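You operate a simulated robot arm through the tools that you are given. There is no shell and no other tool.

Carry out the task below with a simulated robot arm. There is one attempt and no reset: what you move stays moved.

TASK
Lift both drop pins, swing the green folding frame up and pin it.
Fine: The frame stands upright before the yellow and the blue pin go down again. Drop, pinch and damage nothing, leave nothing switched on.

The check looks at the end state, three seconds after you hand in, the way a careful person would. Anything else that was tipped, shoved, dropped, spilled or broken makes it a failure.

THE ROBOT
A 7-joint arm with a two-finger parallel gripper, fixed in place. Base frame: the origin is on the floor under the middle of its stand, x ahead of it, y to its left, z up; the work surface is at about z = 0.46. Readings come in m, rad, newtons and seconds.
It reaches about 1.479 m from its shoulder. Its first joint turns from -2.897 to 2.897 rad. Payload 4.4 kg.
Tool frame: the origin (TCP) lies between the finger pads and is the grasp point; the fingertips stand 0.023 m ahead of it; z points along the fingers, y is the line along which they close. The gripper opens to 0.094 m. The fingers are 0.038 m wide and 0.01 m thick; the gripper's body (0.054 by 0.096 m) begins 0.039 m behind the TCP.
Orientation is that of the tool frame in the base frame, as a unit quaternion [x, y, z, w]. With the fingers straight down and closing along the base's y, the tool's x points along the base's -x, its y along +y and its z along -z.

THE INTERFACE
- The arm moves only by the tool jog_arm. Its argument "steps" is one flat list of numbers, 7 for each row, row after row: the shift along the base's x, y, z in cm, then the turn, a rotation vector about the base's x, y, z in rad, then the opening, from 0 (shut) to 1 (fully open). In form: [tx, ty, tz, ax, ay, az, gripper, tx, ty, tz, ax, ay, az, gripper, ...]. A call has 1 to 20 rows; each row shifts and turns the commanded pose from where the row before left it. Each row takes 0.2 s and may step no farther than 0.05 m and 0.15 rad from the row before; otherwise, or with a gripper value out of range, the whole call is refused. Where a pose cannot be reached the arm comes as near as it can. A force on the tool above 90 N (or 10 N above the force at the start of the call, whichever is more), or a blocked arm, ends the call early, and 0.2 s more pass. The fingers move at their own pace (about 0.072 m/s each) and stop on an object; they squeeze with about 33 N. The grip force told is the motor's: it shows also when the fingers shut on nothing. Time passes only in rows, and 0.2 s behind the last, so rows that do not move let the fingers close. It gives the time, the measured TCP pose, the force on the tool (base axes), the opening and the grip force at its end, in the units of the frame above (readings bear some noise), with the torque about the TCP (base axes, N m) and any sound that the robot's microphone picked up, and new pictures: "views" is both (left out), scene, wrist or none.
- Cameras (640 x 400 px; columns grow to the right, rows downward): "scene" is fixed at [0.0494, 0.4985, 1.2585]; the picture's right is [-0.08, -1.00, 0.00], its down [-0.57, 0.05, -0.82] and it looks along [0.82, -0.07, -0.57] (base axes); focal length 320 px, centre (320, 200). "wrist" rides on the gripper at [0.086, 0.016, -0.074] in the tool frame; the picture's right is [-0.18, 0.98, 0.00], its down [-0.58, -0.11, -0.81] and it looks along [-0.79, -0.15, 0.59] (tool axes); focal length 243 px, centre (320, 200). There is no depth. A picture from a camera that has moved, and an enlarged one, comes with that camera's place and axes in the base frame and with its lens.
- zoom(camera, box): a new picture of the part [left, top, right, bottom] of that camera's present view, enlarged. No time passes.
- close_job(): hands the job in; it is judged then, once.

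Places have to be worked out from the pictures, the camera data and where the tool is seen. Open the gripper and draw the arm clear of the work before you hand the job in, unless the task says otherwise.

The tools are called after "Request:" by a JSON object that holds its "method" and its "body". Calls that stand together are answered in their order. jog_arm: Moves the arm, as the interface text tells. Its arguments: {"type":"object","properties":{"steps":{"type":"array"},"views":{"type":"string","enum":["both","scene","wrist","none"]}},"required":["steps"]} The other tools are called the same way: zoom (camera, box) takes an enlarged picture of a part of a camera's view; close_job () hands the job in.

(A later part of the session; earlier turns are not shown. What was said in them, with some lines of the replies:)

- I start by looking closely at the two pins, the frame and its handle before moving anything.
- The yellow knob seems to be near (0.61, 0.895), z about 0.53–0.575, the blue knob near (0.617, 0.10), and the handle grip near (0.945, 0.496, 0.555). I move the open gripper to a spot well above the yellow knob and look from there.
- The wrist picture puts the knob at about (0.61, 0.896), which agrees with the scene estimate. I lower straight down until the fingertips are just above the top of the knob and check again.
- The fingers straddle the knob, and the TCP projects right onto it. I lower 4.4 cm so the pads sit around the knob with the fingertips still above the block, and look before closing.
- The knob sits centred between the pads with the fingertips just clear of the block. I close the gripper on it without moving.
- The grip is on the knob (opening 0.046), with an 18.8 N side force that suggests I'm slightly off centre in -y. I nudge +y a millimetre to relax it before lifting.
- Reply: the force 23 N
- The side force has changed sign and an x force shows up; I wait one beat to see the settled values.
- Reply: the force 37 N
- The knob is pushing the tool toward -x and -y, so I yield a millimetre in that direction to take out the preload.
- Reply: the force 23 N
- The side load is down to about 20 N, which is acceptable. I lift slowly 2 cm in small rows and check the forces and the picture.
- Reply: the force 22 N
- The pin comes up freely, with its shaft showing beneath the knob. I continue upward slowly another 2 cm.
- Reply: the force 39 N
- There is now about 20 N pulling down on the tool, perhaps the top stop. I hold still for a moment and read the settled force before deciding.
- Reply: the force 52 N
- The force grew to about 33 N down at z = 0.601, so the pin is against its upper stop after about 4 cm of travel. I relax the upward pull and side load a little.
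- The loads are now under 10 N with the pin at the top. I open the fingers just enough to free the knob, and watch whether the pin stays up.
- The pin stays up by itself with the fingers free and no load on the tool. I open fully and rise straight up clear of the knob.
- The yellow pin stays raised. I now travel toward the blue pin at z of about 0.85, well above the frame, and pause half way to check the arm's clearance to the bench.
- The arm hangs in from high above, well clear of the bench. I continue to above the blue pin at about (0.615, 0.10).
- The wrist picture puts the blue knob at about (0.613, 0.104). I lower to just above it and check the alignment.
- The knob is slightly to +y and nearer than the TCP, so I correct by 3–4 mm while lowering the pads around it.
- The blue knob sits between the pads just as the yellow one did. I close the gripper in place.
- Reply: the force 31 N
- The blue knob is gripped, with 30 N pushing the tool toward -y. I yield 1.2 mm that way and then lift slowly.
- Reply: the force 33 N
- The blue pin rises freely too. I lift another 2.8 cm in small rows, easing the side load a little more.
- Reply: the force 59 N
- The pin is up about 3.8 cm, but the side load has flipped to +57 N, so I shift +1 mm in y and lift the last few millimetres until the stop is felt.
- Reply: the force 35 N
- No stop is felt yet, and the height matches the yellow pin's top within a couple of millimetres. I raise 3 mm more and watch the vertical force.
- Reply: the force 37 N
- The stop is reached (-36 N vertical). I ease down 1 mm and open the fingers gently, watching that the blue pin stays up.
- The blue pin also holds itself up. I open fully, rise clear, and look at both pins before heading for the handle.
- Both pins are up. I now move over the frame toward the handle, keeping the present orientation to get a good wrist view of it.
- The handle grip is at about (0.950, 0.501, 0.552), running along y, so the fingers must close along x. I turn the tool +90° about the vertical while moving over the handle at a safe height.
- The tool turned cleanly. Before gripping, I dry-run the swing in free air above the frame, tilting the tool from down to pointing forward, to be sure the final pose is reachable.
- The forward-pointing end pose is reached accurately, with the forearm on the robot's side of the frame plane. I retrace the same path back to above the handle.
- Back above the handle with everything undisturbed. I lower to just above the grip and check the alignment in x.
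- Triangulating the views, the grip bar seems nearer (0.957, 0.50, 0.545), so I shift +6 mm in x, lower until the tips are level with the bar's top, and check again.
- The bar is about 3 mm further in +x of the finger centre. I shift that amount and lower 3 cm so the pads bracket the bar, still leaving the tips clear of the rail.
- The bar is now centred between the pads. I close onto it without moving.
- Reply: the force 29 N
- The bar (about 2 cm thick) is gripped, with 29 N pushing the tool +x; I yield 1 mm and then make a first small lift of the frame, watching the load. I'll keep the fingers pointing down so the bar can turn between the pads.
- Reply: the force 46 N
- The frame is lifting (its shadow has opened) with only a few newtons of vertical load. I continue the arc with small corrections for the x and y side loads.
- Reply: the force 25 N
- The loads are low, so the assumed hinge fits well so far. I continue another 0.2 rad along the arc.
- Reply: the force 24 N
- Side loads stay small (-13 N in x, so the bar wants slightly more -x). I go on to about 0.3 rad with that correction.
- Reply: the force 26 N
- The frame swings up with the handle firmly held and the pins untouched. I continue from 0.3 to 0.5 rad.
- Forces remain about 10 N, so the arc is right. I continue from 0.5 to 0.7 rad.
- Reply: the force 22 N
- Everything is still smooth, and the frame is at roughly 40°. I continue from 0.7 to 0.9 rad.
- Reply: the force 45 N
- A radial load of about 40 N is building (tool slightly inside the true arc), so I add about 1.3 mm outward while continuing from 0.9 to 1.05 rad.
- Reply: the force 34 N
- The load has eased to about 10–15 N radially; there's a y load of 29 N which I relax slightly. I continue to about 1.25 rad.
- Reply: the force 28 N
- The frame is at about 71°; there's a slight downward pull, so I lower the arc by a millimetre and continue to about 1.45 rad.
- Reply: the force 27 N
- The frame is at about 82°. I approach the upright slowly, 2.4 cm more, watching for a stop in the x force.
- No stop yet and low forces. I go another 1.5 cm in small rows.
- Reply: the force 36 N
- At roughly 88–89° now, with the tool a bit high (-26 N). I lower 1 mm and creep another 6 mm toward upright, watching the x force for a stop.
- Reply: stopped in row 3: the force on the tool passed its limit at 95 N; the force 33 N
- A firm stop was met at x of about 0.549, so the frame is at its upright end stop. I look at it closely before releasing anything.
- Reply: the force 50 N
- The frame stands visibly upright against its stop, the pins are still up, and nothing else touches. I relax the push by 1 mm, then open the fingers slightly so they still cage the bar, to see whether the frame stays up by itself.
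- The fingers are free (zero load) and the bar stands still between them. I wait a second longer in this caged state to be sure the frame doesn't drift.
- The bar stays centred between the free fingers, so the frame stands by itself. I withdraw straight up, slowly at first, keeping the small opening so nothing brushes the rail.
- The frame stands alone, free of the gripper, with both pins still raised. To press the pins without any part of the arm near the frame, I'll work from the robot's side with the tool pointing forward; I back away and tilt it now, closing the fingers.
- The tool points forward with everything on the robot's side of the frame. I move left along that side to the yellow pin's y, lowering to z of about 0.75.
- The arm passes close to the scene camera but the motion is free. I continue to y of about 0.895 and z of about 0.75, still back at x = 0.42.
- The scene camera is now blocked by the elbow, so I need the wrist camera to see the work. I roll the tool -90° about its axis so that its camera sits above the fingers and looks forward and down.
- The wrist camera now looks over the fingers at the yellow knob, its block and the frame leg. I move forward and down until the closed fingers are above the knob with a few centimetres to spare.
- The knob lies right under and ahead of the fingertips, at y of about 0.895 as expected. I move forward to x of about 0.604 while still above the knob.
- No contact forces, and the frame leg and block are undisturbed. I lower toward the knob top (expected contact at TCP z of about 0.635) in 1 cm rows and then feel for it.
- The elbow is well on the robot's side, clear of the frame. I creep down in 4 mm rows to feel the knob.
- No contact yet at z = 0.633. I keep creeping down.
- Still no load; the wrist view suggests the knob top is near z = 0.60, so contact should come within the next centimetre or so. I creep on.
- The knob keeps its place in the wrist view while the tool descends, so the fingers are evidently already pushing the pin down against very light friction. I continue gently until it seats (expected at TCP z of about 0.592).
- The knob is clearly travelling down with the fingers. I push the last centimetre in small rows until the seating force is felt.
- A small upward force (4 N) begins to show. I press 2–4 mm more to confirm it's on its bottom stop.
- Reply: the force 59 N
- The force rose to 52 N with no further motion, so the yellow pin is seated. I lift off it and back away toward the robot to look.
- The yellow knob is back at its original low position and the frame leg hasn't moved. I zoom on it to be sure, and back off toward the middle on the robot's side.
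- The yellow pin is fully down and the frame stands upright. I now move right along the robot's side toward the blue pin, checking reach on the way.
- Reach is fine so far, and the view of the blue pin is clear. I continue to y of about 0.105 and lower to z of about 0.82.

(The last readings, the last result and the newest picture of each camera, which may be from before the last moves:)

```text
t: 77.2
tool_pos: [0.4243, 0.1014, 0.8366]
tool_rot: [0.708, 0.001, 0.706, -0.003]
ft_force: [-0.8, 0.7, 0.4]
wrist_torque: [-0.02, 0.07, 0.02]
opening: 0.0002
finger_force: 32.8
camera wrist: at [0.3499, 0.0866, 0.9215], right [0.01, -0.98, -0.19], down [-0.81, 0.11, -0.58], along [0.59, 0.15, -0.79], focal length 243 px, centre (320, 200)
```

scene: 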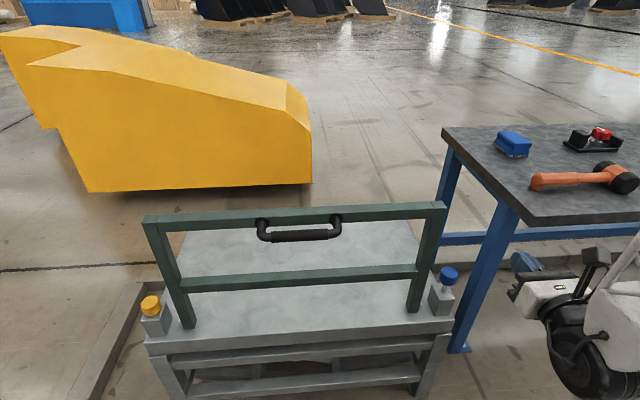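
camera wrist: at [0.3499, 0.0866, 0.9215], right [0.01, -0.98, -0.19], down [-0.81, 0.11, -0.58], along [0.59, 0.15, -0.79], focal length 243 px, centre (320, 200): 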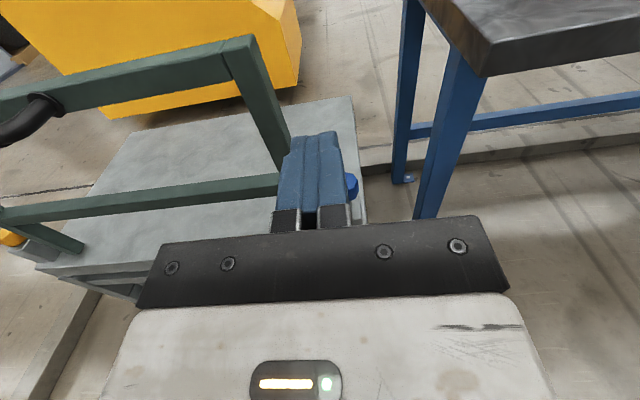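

The pose is reachable here too, and the blue knob is straight ahead. I go forward and down in two stages, staying above the knob.

Request:
{"method": "jog_arm", "body": {"steps": [3, 0, -2.4, 0, 0, 0, 0, 3, 0, -2.4, 0, 0, 0, 0, 3, 0, -2.4, 0, 0, 0, 0, 3, 0, -2.4, 0, 0, 0, 0], "views": "both"}}

Request:
{"method": "zoom", "body": {"camera": "wrist", "box": [200, 40, 440, 240]}}

Request:
{"method": "zoom", "body": {"camera": "scene", "box": [380, 200, 620, 350]}}

```text
t: 78.2
tool_pos: [0.5437, 0.1047, 0.7366]
tool_rot: [0.708, 0.001, 0.706, -0.003]
ft_force: [-0.6, -0.4, 0.8]
wrist_torque: [0.0, 0.01, 0.0]
opening: 0.0
finger_force: 32.6
camera wrist: at [0.469, 0.0891, 0.823], right [0.0, -0.98, -0.19], down [-0.81, 0.11, -0.58], along [0.59, 0.15, -0.79], focal length 243 px, centre (320, 200)
```

scene: 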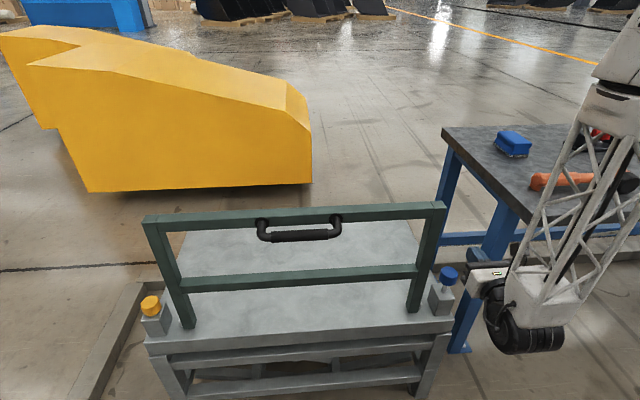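
wrist: 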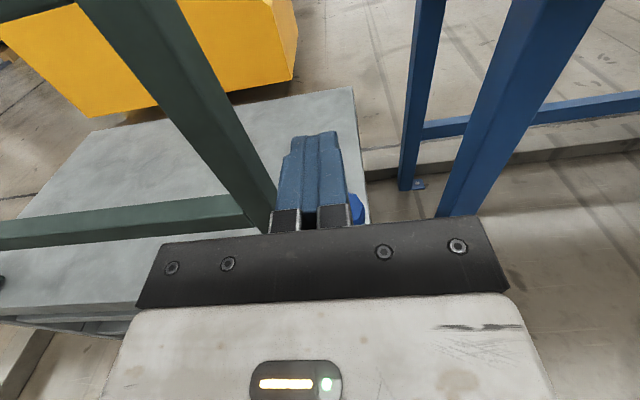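

```text
2.00 times, centred on (320, 140) of wrist
camera zoom: at [0.469, 0.0891, 0.823], right [0.0, -0.98, -0.19], down [-0.81, 0.11, -0.58], along [0.59, 0.15, -0.79], focal length 485 px, centre (320, 320)
```

zoom: 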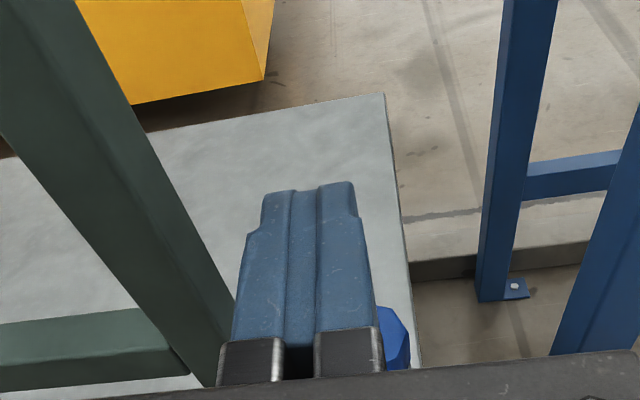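

```text
2.67 times, centred on (500, 275) of scene
camera zoom: at [0.0494, 0.4985, 1.2585], right [-0.08, -1.0, 0.0], down [-0.57, 0.05, -0.82], along [0.82, -0.07, -0.57], focal length 853 px, centre (-160, 0)
```

zoom: 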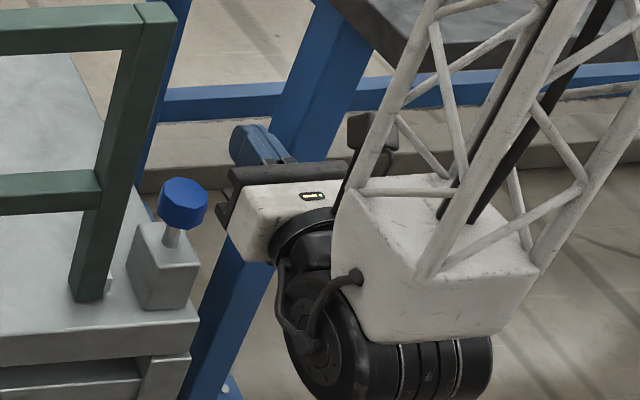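

The approach looks right, with the frame leg clear on the left. I go forward the last 6 cm, still about 4 cm above contact height.

Request:
{"method": "jog_arm", "body": {"steps": [2, 0, -1.8, 0, 0, 0, 0, 2, 0, -1.8, 0, 0, 0, 0, 2, 0, -1.8, 0, 0, 0, 0], "views": "both"}}

Request:
{"method": "zoom", "body": {"camera": "scene", "box": [360, 200, 600, 350]}}

Request:
{"method": "zoom", "body": {"camera": "wrist", "box": [200, 40, 440, 240]}}

```text
t: 79.2
tool_pos: [0.6275, 0.1176, 0.9398]
tool_rot: [0.558, -0.037, 0.828, -0.038]
ft_force: [0.0, -0.5, -0.7]
wrist_torque: [0.01, 0.0, 0.0]
opening: 0.0002
finger_force: 33.2
out of reach, approached as far as the arm can: row 1, 2, 3
stopped in row 3: the arm was blocked; the commanded pose is now the measured one
camera wrist: at [0.5253, 0.0954, 0.9894], right [0.09, -0.96, -0.27], down [-0.53, 0.19, -0.83], along [0.84, 0.22, -0.49], focal length 243 px, centre (320, 200)
```

scene: 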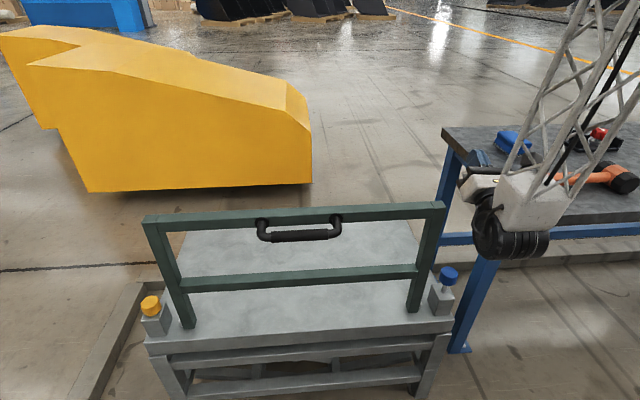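
wrist: 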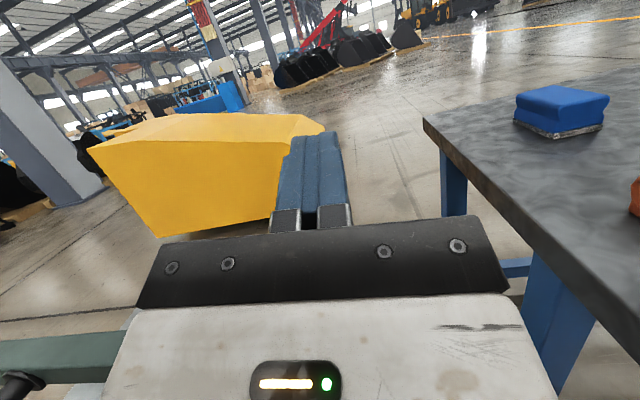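

```text
2.67 times, centred on (480, 275) of scene
camera zoom: at [0.0494, 0.4985, 1.2585], right [-0.08, -1.0, 0.0], down [-0.57, 0.05, -0.82], along [0.82, -0.07, -0.57], focal length 853 px, centre (-107, 0)
```

zoom: 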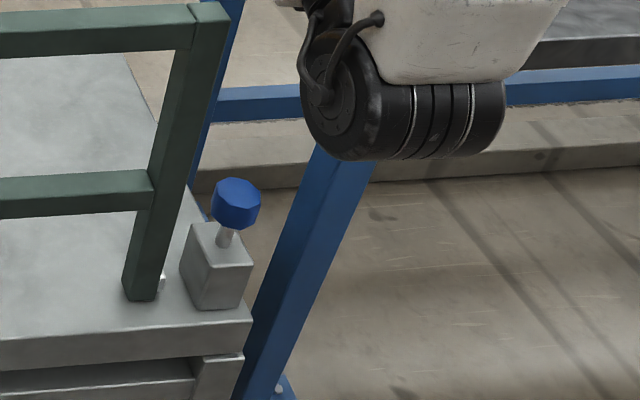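

```text
2.00 times, centred on (320, 140) of wrist
camera zoom: at [0.5253, 0.0954, 0.9894], right [0.09, -0.96, -0.27], down [-0.53, 0.19, -0.83], along [0.84, 0.22, -0.49], focal length 485 px, centre (320, 320)
```

zoom: 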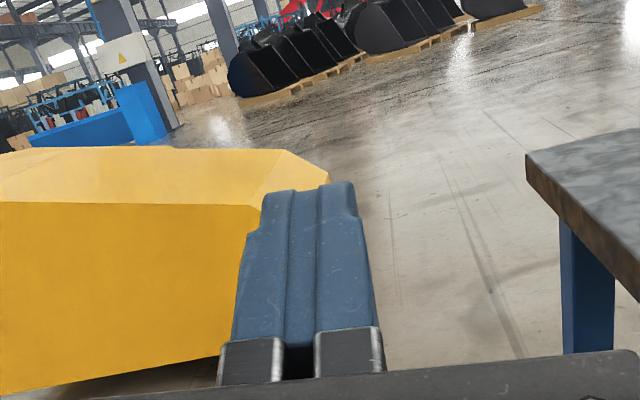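

That pose is out of reach: the arm drifted up to z of about 0.94 instead, but touched nothing (zero forces; frame and pins unchanged in the picture). I'll use a 45° downward tilt for the blue pin instead, so I back off a little and tilt the tool there, correcting the small roll as well.

Request:
{"method": "jog_arm", "body": {"steps": [-1, -0.2, 0.5, -0.104, 0, -0.0218, 0, -1, -0.2, 0.5, 0, 0.13, 0, 0, -1, -0.2, 0.5, 0, 0.13, 0, 0, -1, -0.2, 0, 0, 0.13, 0, 0, -1, -0.2, 0, 0, 0.13, 0, 0, -1, -0.2, 0, 0, 0.13, 0, 0, 0, -0.2, 0, 0, 0.13, 0, 0, 0, -0.2, 0, 0, 0.13, 0, 0, 0, 0, 0, 0, 0.13, 0, 0, 0, 0, 0, 0, 0.13, 0, 0], "views": "both"}}

```text
t: 81.4
tool_pos: [0.5658, 0.107, 0.9544]
tool_rot: [0.925, 0.0, 0.381, 0.0]
ft_force: [-0.3, -0.1, -0.1]
wrist_torque: [-0.01, -0.01, 0.01]
opening: 0.0
finger_force: 33.1
out of reach, approached as far as the arm can: row 1
camera wrist: at [0.5737, 0.0922, 1.0677], right [-0.13, -0.98, -0.13], down [-0.98, 0.11, 0.16], along [-0.14, 0.15, -0.98], focal length 243 px, centre (320, 200)
```

scene: 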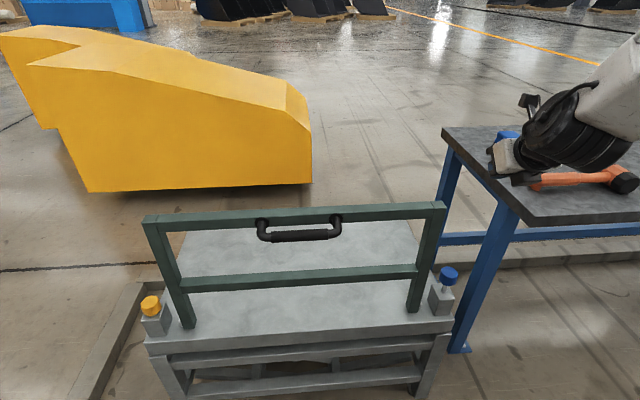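
wrist: 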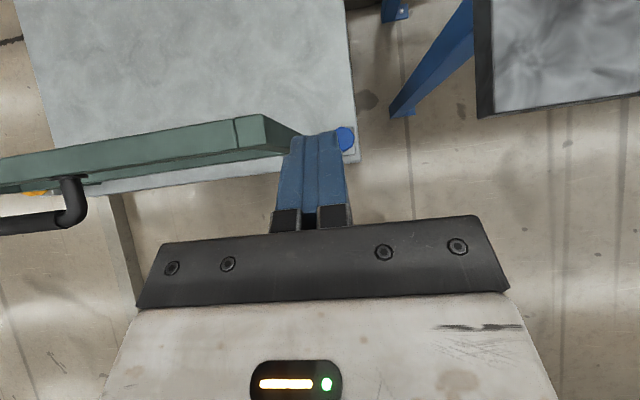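

The tool now points forward-down at 45° and sees the blue knob below. I descend at x of about 0.56, in front of the frame plane, to z of about 0.72 and check reach.

Request:
{"method": "jog_arm", "body": {"steps": [0, -0.1, -3.9, 0, 0, 0, 0, 0, -0.1, -3.9, 0, 0, 0, 0, 0, -0.1, -3.9, 0, 0, 0, 0], "views": "both"}}

```text
t: 82.2
tool_pos: [0.5677, 0.103, 0.8356]
tool_rot: [0.924, -0.001, 0.382, 0.0]
ft_force: [-0.7, 0.2, -0.3]
wrist_torque: [-0.01, 0.01, -0.01]
opening: 0.0
finger_force: 33.0
camera wrist: at [0.575, 0.0884, 0.9487], right [-0.13, -0.98, -0.13], down [-0.98, 0.11, 0.16], along [-0.14, 0.15, -0.98], focal length 243 px, centre (320, 200)
```

scene: 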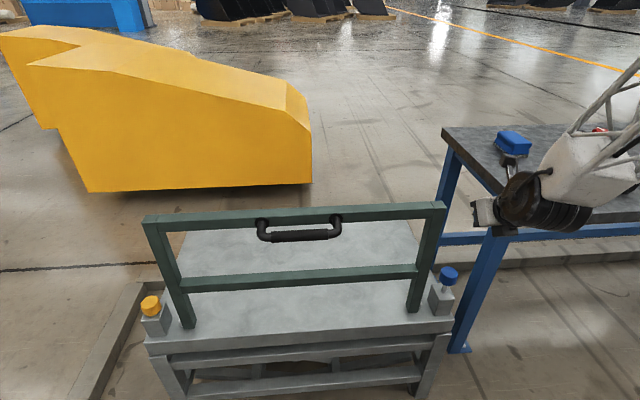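
wrist: 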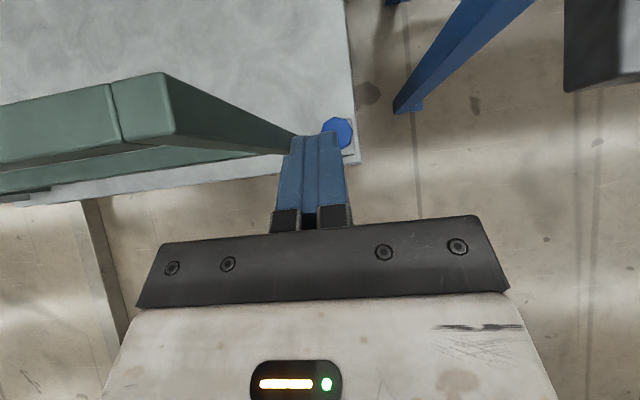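

All good: frame leg to the left with room, knob ahead. I descend further to z of about 0.72.

Request:
{"method": "jog_arm", "body": {"steps": [0, 0, -3.9, 0, 0, 0, 0, 0, 0, -3.9, 0, 0, 0, 0, 0, 0, -3.6, 0, 0, 0, 0], "views": "both"}}

Request:
{"method": "zoom", "body": {"camera": "wrist", "box": [160, 20, 480, 220]}}

```text
t: 83.0
tool_pos: [0.5675, 0.1023, 0.7206]
tool_rot: [0.924, 0.0, 0.382, 0.0]
ft_force: [0.8, -0.3, 0.0]
wrist_torque: [-0.02, 0.03, 0.03]
opening: 0.0
finger_force: 33.1
camera wrist: at [0.5757, 0.0873, 0.835], right [-0.13, -0.98, -0.13], down [-0.98, 0.11, 0.16], along [-0.14, 0.15, -0.98], focal length 243 px, centre (320, 200)
```

scene: 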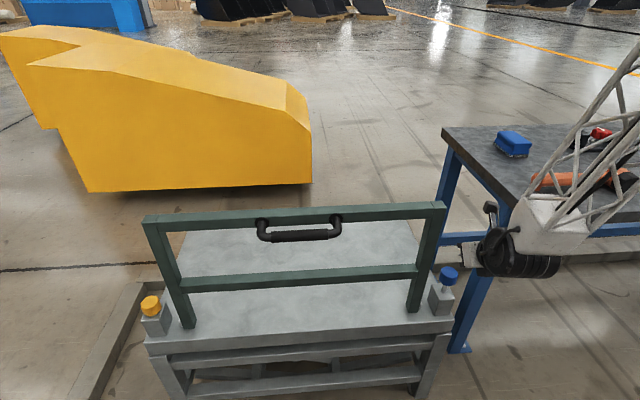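
wrist: 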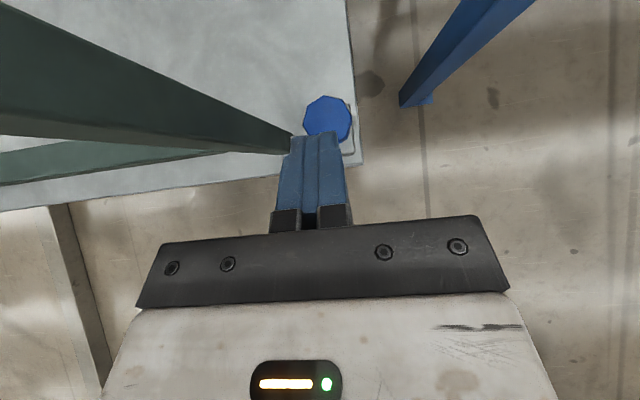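

```text
2.00 times, centred on (320, 120) of wrist
camera zoom: at [0.5757, 0.0873, 0.835], right [-0.13, -0.98, -0.13], down [-0.98, 0.11, 0.16], along [-0.14, 0.15, -0.98], focal length 485 px, centre (320, 360)
```

zoom: 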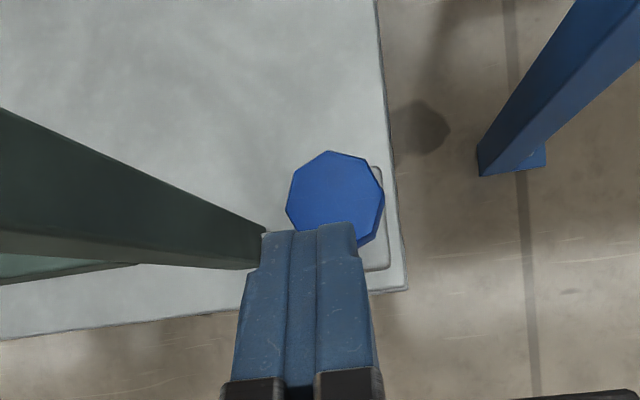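

The view from above shows the knob centre at about (0.61, 0.105), straight ahead of the fingertips. I move forward over it and down to z of about 0.667, just above contact.

Request:
{"method": "jog_arm", "body": {"steps": [1.9, 0.1, -1.2, 0, 0, 0, 0, 1.9, 0.1, -1.4, 0, 0, 0, 0, 0, 0, -1.4, 0, 0, 0, 0, 0, 0, -1.3, 0, 0, 0, 0], "views": "both"}}

Request:
{"method": "zoom", "body": {"camera": "wrist", "box": [160, 20, 480, 220]}}

Request:
{"method": "zoom", "body": {"camera": "scene", "box": [380, 220, 540, 320]}}

```text
t: 84.0
tool_pos: [0.605, 0.1056, 0.6694]
tool_rot: [0.924, 0.0, 0.383, 0.0]
ft_force: [0.7, -0.6, -0.4]
wrist_torque: [0.03, 0.01, 0.0]
opening: 0.0
finger_force: 32.9
camera wrist: at [0.6122, 0.0899, 0.7825], right [-0.13, -0.98, -0.13], down [-0.98, 0.11, 0.16], along [-0.14, 0.15, -0.98], focal length 243 px, centre (320, 200)
```

scene: 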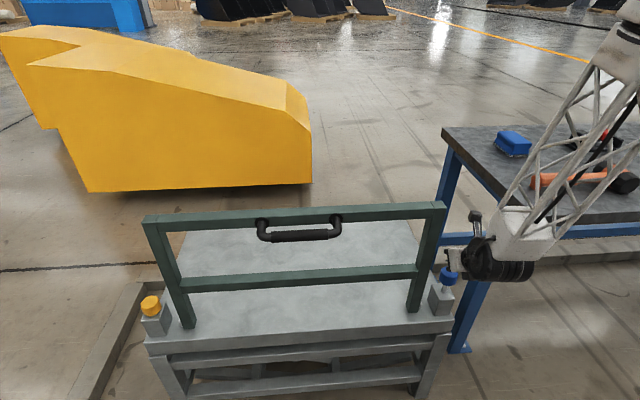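
wrist: 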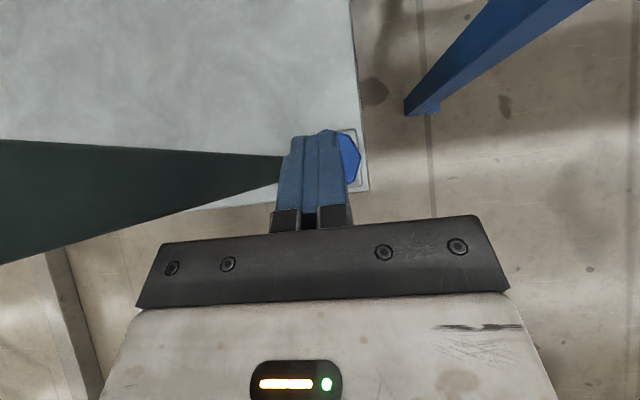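

```text
2.00 times, centred on (320, 120) of wrist
camera zoom: at [0.6122, 0.0899, 0.7825], right [-0.13, -0.98, -0.13], down [-0.98, 0.11, 0.16], along [-0.14, 0.15, -0.98], focal length 485 px, centre (320, 360)
```

zoom: 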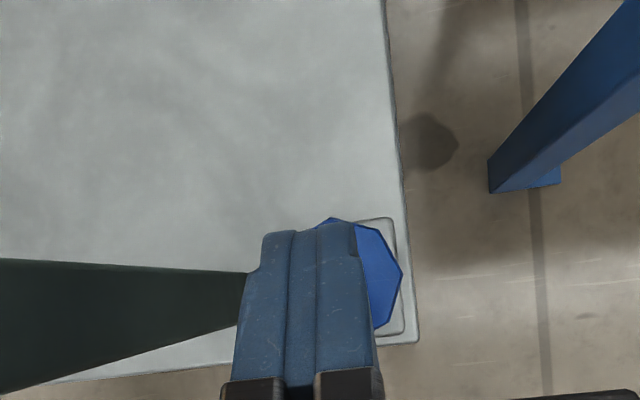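

```text
4.00 times, centred on (460, 270) of scene
camera zoom: at [0.0494, 0.4985, 1.2585], right [-0.08, -1.0, 0.0], down [-0.57, 0.05, -0.82], along [0.82, -0.07, -0.57], focal length 1280 px, centre (-240, -80)
```

zoom: 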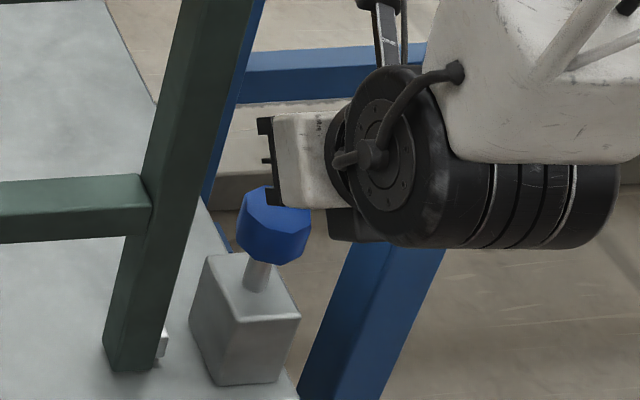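

The fingertips are directly above the knob, and the hand is clear of the frame leg. I creep down in small rows to make contact and push the pin.

Request:
{"method": "jog_arm", "body": {"steps": [0, 0, -0.5, 0, 0, 0, 0, 0, 0, -0.5, 0, 0, 0, 0, 0, 0, -0.5, 0, 0, 0, 0, 0, 0, -0.5, 0, 0, 0, 0], "views": "both"}}

Request:
{"method": "zoom", "body": {"camera": "scene", "box": [380, 220, 540, 320]}}

Request:
{"method": "zoom", "body": {"camera": "wrist", "box": [160, 20, 480, 220]}}

```text
t: 85.0
tool_pos: [0.6048, 0.1051, 0.6502]
tool_rot: [0.924, -0.001, 0.383, 0.001]
ft_force: [-0.5, -0.3, -0.4]
wrist_torque: [-0.01, 0.0, 0.02]
opening: 0.0003
finger_force: 33.0
camera wrist: at [0.6118, 0.0901, 0.7628], right [-0.13, -0.98, -0.13], down [-0.98, 0.11, 0.16], along [-0.14, 0.15, -0.98], focal length 243 px, centre (320, 200)
```

scene: 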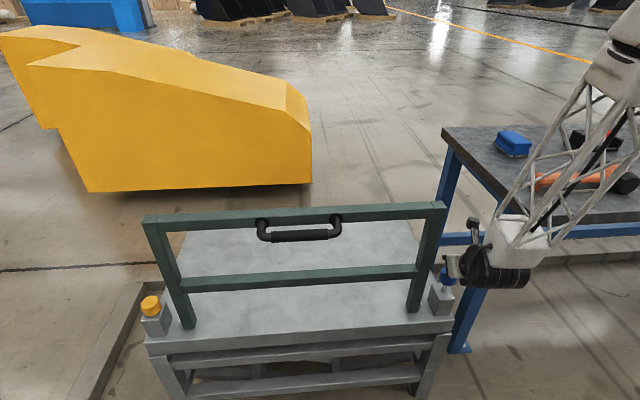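
wrist: 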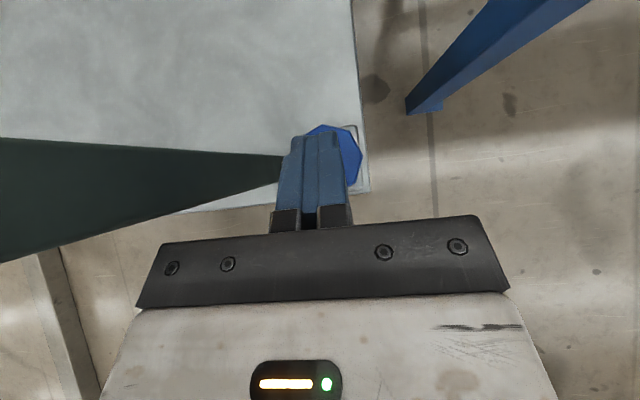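

```text
4.00 times, centred on (460, 270) of scene
camera zoom: at [0.0494, 0.4985, 1.2585], right [-0.08, -1.0, 0.0], down [-0.57, 0.05, -0.82], along [0.82, -0.07, -0.57], focal length 1280 px, centre (-240, -80)
```

zoom: 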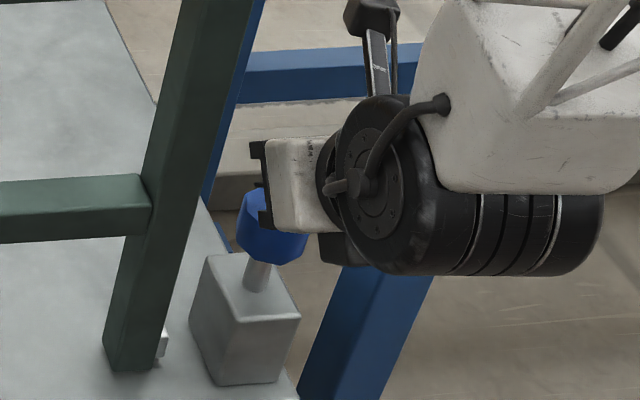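

```text
2.00 times, centred on (320, 120) of wrist
camera zoom: at [0.6118, 0.0901, 0.7628], right [-0.13, -0.98, -0.13], down [-0.98, 0.11, 0.16], along [-0.14, 0.15, -0.98], focal length 485 px, centre (320, 360)
```

zoom: 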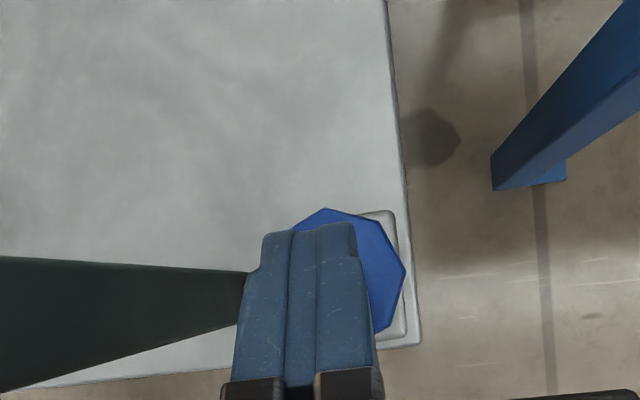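

The tips are about to touch. I continue down 2 cm in small rows and watch the knob's height and the forces.

Request:
{"method": "jog_arm", "body": {"steps": [0, 0, -0.4, 0, 0, 0, 0, 0, 0, -0.4, 0, 0, 0, 0, 0, 0, -0.4, 0, 0, 0, 0, 0, 0, -0.4, 0, 0, 0, 0, 0, 0, -0.4, 0, 0, 0, 0], "views": "both"}}

Request:
{"method": "zoom", "body": {"camera": "scene", "box": [380, 220, 540, 320]}}

Request:
{"method": "zoom", "body": {"camera": "wrist", "box": [160, 20, 480, 220]}}

```text
t: 86.2
tool_pos: [0.6055, 0.1051, 0.6307]
tool_rot: [0.924, 0.0, 0.382, 0.0]
ft_force: [0.0, -0.6, -0.2]
wrist_torque: [0.02, -0.03, -0.02]
opening: 0.0001
finger_force: 32.4
camera wrist: at [0.6107, 0.0908, 0.7437], right [-0.13, -0.98, -0.13], down [-0.98, 0.11, 0.16], along [-0.14, 0.15, -0.98], focal length 243 px, centre (320, 200)
```

scene: 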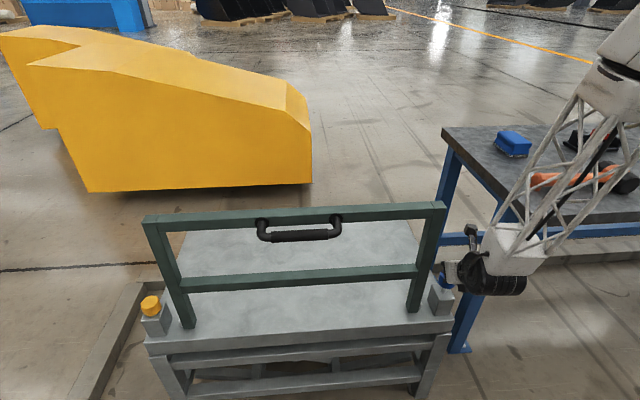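
wrist: 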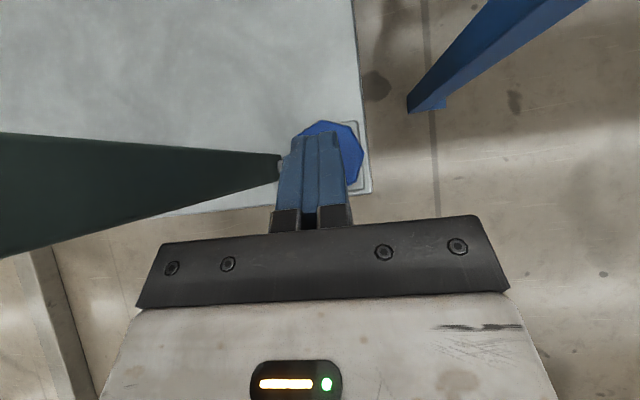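

```text
4.00 times, centred on (460, 270) of scene
camera zoom: at [0.0494, 0.4985, 1.2585], right [-0.08, -1.0, 0.0], down [-0.57, 0.05, -0.82], along [0.82, -0.07, -0.57], focal length 1280 px, centre (-240, -80)
```

zoom: 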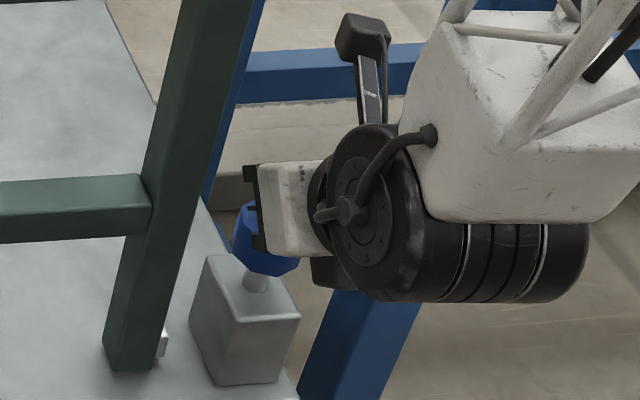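

```text
2.00 times, centred on (320, 120) of wrist
camera zoom: at [0.6107, 0.0908, 0.7437], right [-0.13, -0.98, -0.13], down [-0.98, 0.11, 0.16], along [-0.14, 0.15, -0.98], focal length 485 px, centre (320, 360)
```

zoom: 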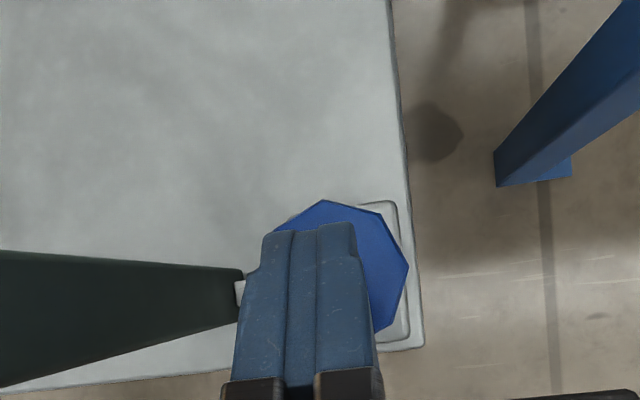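

The knob is coming down with the fingertips (its shaft is visibly shorter). I continue 2 cm further in small rows.

Request:
{"method": "jog_arm", "body": {"steps": [0, 0, -0.4, 0, 0, 0, 0, 0, 0, -0.4, 0, 0, 0, 0, 0, 0, -0.4, 0, 0, 0, 0, 0, 0, -0.4, 0, 0, 0, 0, 0, 0, -0.3, 0, 0, 0, 0], "views": "both"}}

Request:
{"method": "zoom", "body": {"camera": "scene", "box": [380, 220, 540, 320]}}

Request:
{"method": "zoom", "body": {"camera": "wrist", "box": [160, 20, 480, 220]}}

```text
t: 87.4
tool_pos: [0.6054, 0.1064, 0.6112]
tool_rot: [0.924, -0.002, 0.383, 0.0]
ft_force: [-0.5, -0.1, 0.1]
wrist_torque: [-0.01, -0.01, -0.01]
opening: 0.0002
finger_force: 32.7
camera wrist: at [0.6118, 0.0909, 0.724], right [-0.13, -0.98, -0.13], down [-0.98, 0.11, 0.16], along [-0.14, 0.15, -0.98], focal length 243 px, centre (320, 200)
```

scene: 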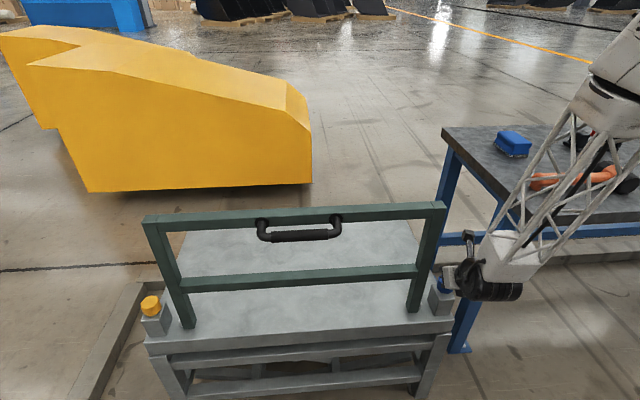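
wrist: 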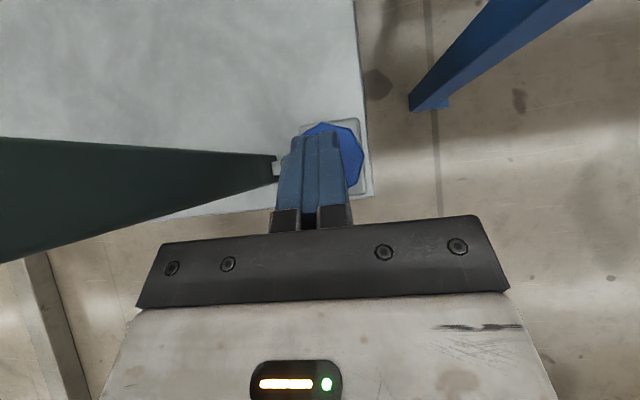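

```text
4.00 times, centred on (460, 270) of scene
camera zoom: at [0.0494, 0.4985, 1.2585], right [-0.08, -1.0, 0.0], down [-0.57, 0.05, -0.82], along [0.82, -0.07, -0.57], focal length 1280 px, centre (-240, -80)
```

zoom: 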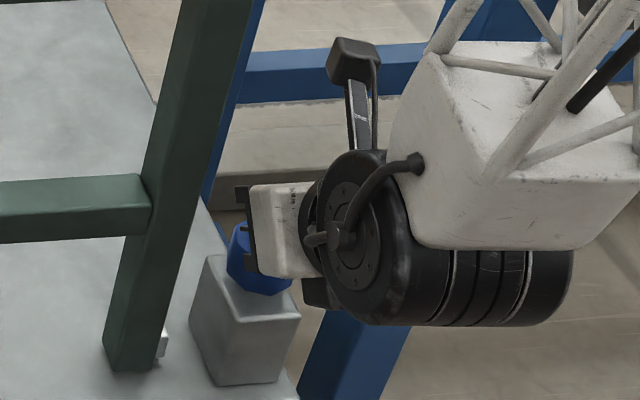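

```text
2.00 times, centred on (320, 120) of wrist
camera zoom: at [0.6118, 0.0909, 0.724], right [-0.13, -0.98, -0.13], down [-0.98, 0.11, 0.16], along [-0.14, 0.15, -0.98], focal length 485 px, centre (320, 360)
```

zoom: 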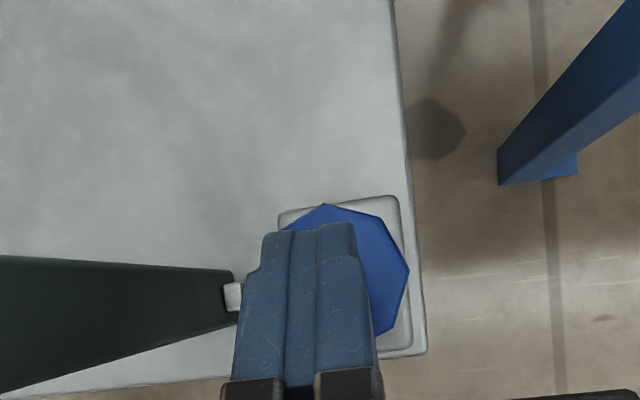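

The knob is almost on its block. I press the last centimetre until the seating force rises.

Request:
{"method": "jog_arm", "body": {"steps": [0, 0, -0.3, 0, 0, 0, 0, 0, 0, -0.3, 0, 0, 0, 0], "views": "none"}}

```text
t: 88.0
tool_pos: [0.6055, 0.105, 0.6044]
tool_rot: [0.924, -0.001, 0.383, 0.001]
ft_force: [0.5, 0.0, -0.5]
wrist_torque: [0.02, 0.04, 0.03]
opening: 0.0
finger_force: 33.3
```

Still free-moving at z = 0.604. A few more millimetres.

Request:
{"method": "jog_arm", "body": {"steps": [0, 0, -0.2, 0, 0, 0, 0, 0, 0, -0.2, 0, 0, 0, 0, 0, 0, -0.1, 0, 0, 0, 0], "views": "scene"}}

Request:
{"method": "zoom", "body": {"camera": "scene", "box": [380, 220, 540, 320]}}

```text
t: 88.8
tool_pos: [0.6056, 0.1061, 0.6017]
tool_rot: [0.924, -0.001, 0.383, 0.0]
ft_force: [-15.6, 6.2, 41.1]
wrist_torque: [0.2, 0.32, -0.03]
opening: 0.0003
finger_force: 33.1
```

scene: 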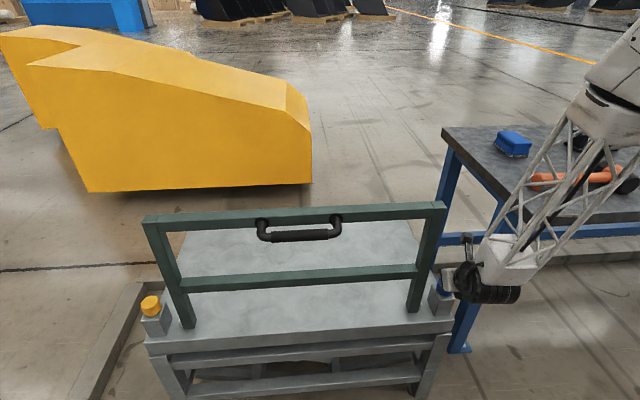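

```text
4.00 times, centred on (460, 270) of scene
camera zoom: at [0.0494, 0.4985, 1.2585], right [-0.08, -1.0, 0.0], down [-0.57, 0.05, -0.82], along [0.82, -0.07, -0.57], focal length 1280 px, centre (-240, -80)
```

zoom: 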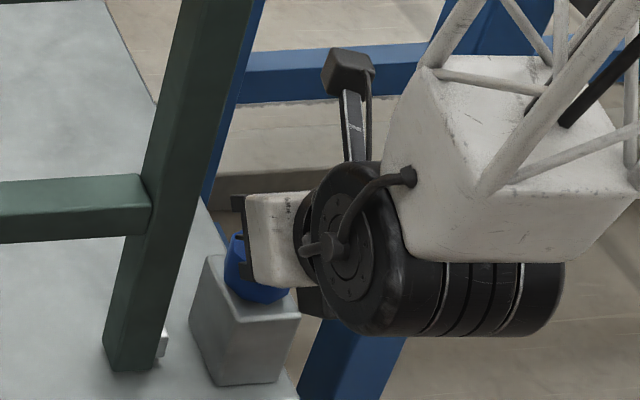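

The force rose to 41 N with no more travel, so the blue pin is seated. I lift off gently and back away upward on the robot's side.

Request:
{"method": "jog_arm", "body": {"steps": [0, 0, 1, 0, 0, 0, 0, 0, 0, 2, 0, 0, 0, 0, 0, 0, 3, 0, 0, 0, 0, -1, 0, 4, 0, 0, 0, 0, -2, 0, 4, 0, 0, 0, 0, -2, 0, 4, 0, 0, 0, 0, -1, 0, 4, 0, 0, 0, 0.3, 0, 0, 4, 0, 0, 0, 0.6], "views": "both"}}

Request:
{"method": "zoom", "body": {"camera": "scene", "box": [380, 250, 500, 325]}}

Request:
{"method": "zoom", "body": {"camera": "scene", "box": [120, 270, 240, 345]}}

Request:
{"method": "zoom", "body": {"camera": "scene", "box": [120, 190, 480, 400]}}

```text
t: 90.6
tool_pos: [0.5437, 0.1035, 0.8573]
tool_rot: [0.924, -0.001, 0.383, 0.0]
ft_force: [-0.1, 0.4, -0.3]
wrist_torque: [-0.03, -0.03, 0.0]
opening: 0.0565
finger_force: 0.0
camera wrist: at [0.5511, 0.0875, 0.9714], right [-0.13, -0.98, -0.13], down [-0.98, 0.11, 0.16], along [-0.14, 0.15, -0.98], focal length 243 px, centre (320, 200)
```

scene: 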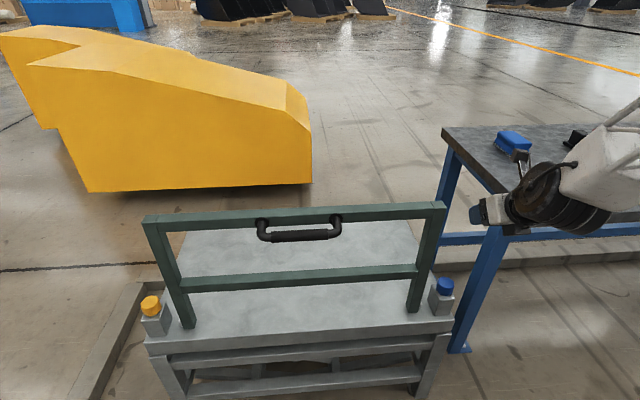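
wrist: 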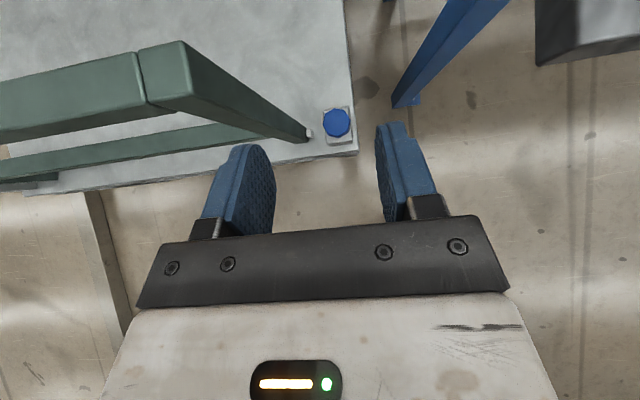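

```text
5.33 times, centred on (440, 288) of scene
camera zoom: at [0.0494, 0.4985, 1.2585], right [-0.08, -1.0, 0.0], down [-0.57, 0.05, -0.82], along [0.82, -0.07, -0.57], focal length 1706 px, centre (-320, -267)
```

zoom: 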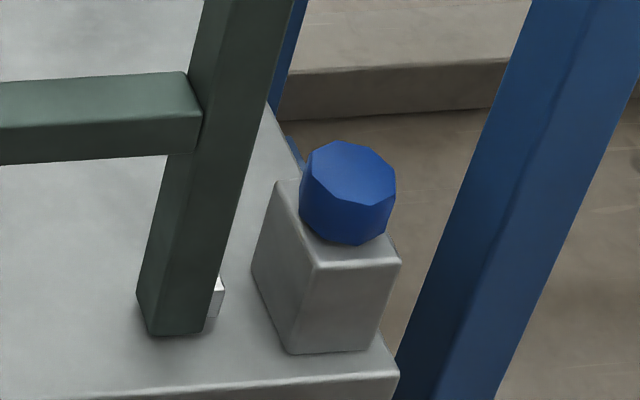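

```text
5.33 times, centred on (180, 308) of scene
camera zoom: at [0.0494, 0.4985, 1.2585], right [-0.08, -1.0, 0.0], down [-0.57, 0.05, -0.82], along [0.82, -0.07, -0.57], focal length 1706 px, centre (1067, -373)
```

zoom: 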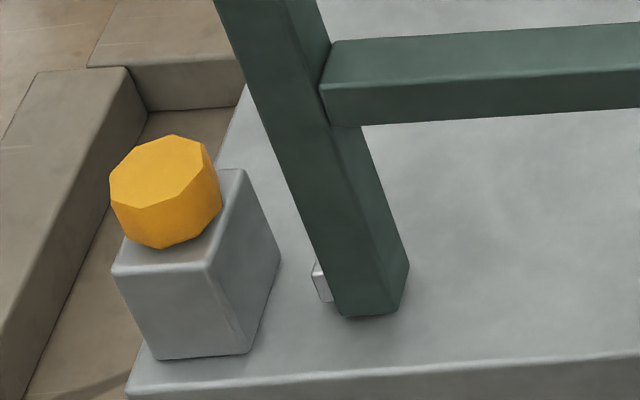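

```text
1.78 times, centred on (300, 295) of scene
camera zoom: at [0.0494, 0.4985, 1.2585], right [-0.08, -1.0, 0.0], down [-0.57, 0.05, -0.82], along [0.82, -0.07, -0.57], focal length 569 px, centre (356, 31)
```

zoom: 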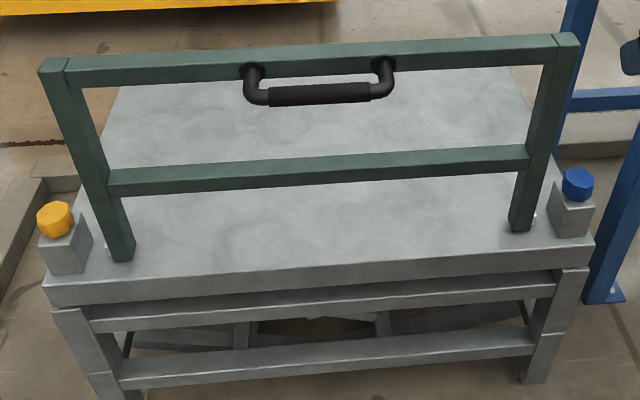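

Both pins sit exactly where they did at the start and the frame stands upright. I check from the wrist camera's top view that the frame leg is truly vertical, and look over the bench for anything disturbed.

Request:
{"method": "zoom", "body": {"camera": "wrist", "box": [120, 20, 360, 170]}}

Request:
{"method": "zoom", "body": {"camera": "scene", "box": [430, 90, 640, 240]}}

```text
2.67 times, centred on (240, 95) of wrist
camera zoom: at [0.5511, 0.0875, 0.9714], right [-0.13, -0.98, -0.13], down [-0.98, 0.11, 0.16], along [-0.14, 0.15, -0.98], focal length 647 px, centre (533, 480)
```

zoom: 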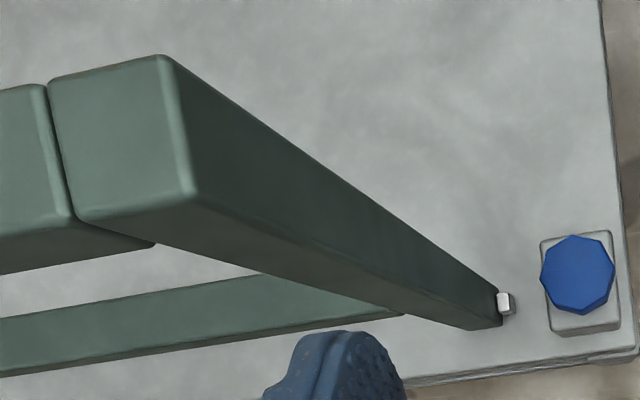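

```text
2.67 times, centred on (535, 165) of scene
camera zoom: at [0.0494, 0.4985, 1.2585], right [-0.08, -1.0, 0.0], down [-0.57, 0.05, -0.82], along [0.82, -0.07, -0.57], focal length 853 px, centre (-253, 293)
```

zoom: 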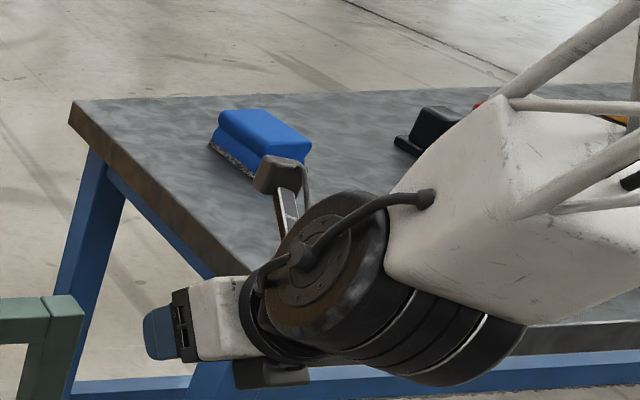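

The leg's top and bottom line up within a few millimetres, so it is vertical, and the brush and holder on the bench look untouched. I raise and draw the arm back further to see the rest of the bench.

Request:
{"method": "jog_arm", "body": {"steps": [-1.5, 0.5, 3.5, 0, 0, 0, 0.8, -1.5, 0.5, 3.5, 0, 0, 0, 1, -1.5, 1, 3.5, 0, 0, 0, 1, -1, 3, 3, 0, 0, 0, 1, -1, 3.5, 2.5, 0, 0, 0, 1, 0, 4, 1.5, 0, 0, 0, 1], "views": "both"}}

```text
t: 92.0
tool_pos: [0.4769, 0.2325, 1.0323]
tool_rot: [0.924, -0.002, 0.382, 0.001]
ft_force: [0.1, -0.1, 0.4]
wrist_torque: [0.01, 0.0, -0.01]
opening: 0.094
finger_force: 0.0
camera wrist: at [0.4852, 0.2182, 1.1465], right [-0.13, -0.98, -0.13], down [-0.98, 0.11, 0.16], along [-0.14, 0.15, -0.98], focal length 243 px, centre (320, 200)
```

scene: 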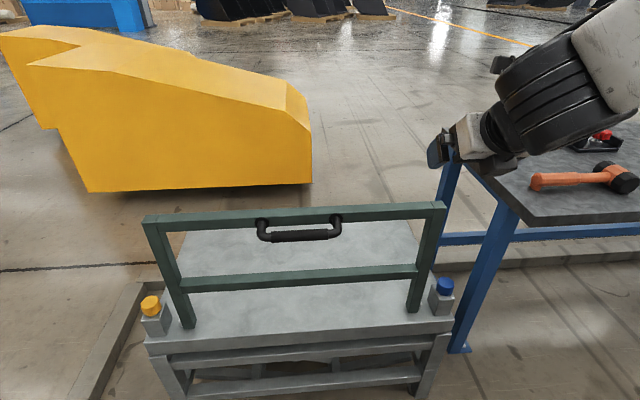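
wrist: 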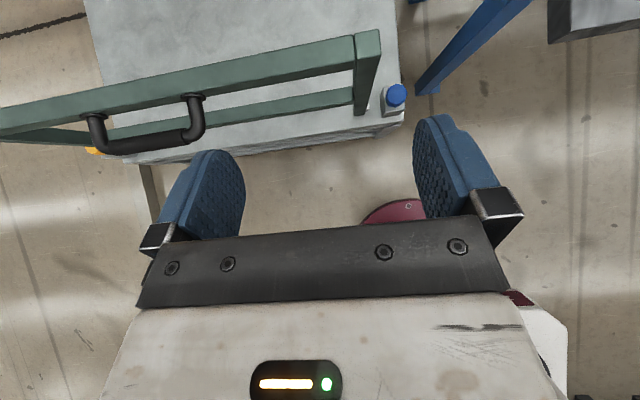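

The mallet, red box and brush are all where they were at the start. The frame stands upright, both pins are seated, and the gripper is open and well clear. I hand the job in.

Request:
{"method": "close_job", "body": {}}

```text
The job is handed in.
```

The green frame is standing upright against its stop, and the yellow and blue pins are both back down. I handed the job in and haven't seen the check's result.

- **Pins:** I lifted both pins and they stayed up by themselves. I swung the frame up by its handle and let go of it. Only then did I press the yellow pin down, then the blue one. Each went down until it met a firm stop, and in the pictures both sit where they started.
- **Frame:** It stands without being held. From the camera views it is vertical to within about a degree.
- **Extra contact:** The frame hit its upright stop with a brief 95 N push, which ended that move. I saw no damage or shift afterwards.
- **Reach problem:** My first approach to the blue pin was out of reach. The arm drifted up to about z = 0.94 with no contact force, and I finished from a 45° tilt instead.
- **Surroundings:** The brush, mallet and red box on the bench look undisturbed. The gripper is open and the arm is drawn clear of the frame.
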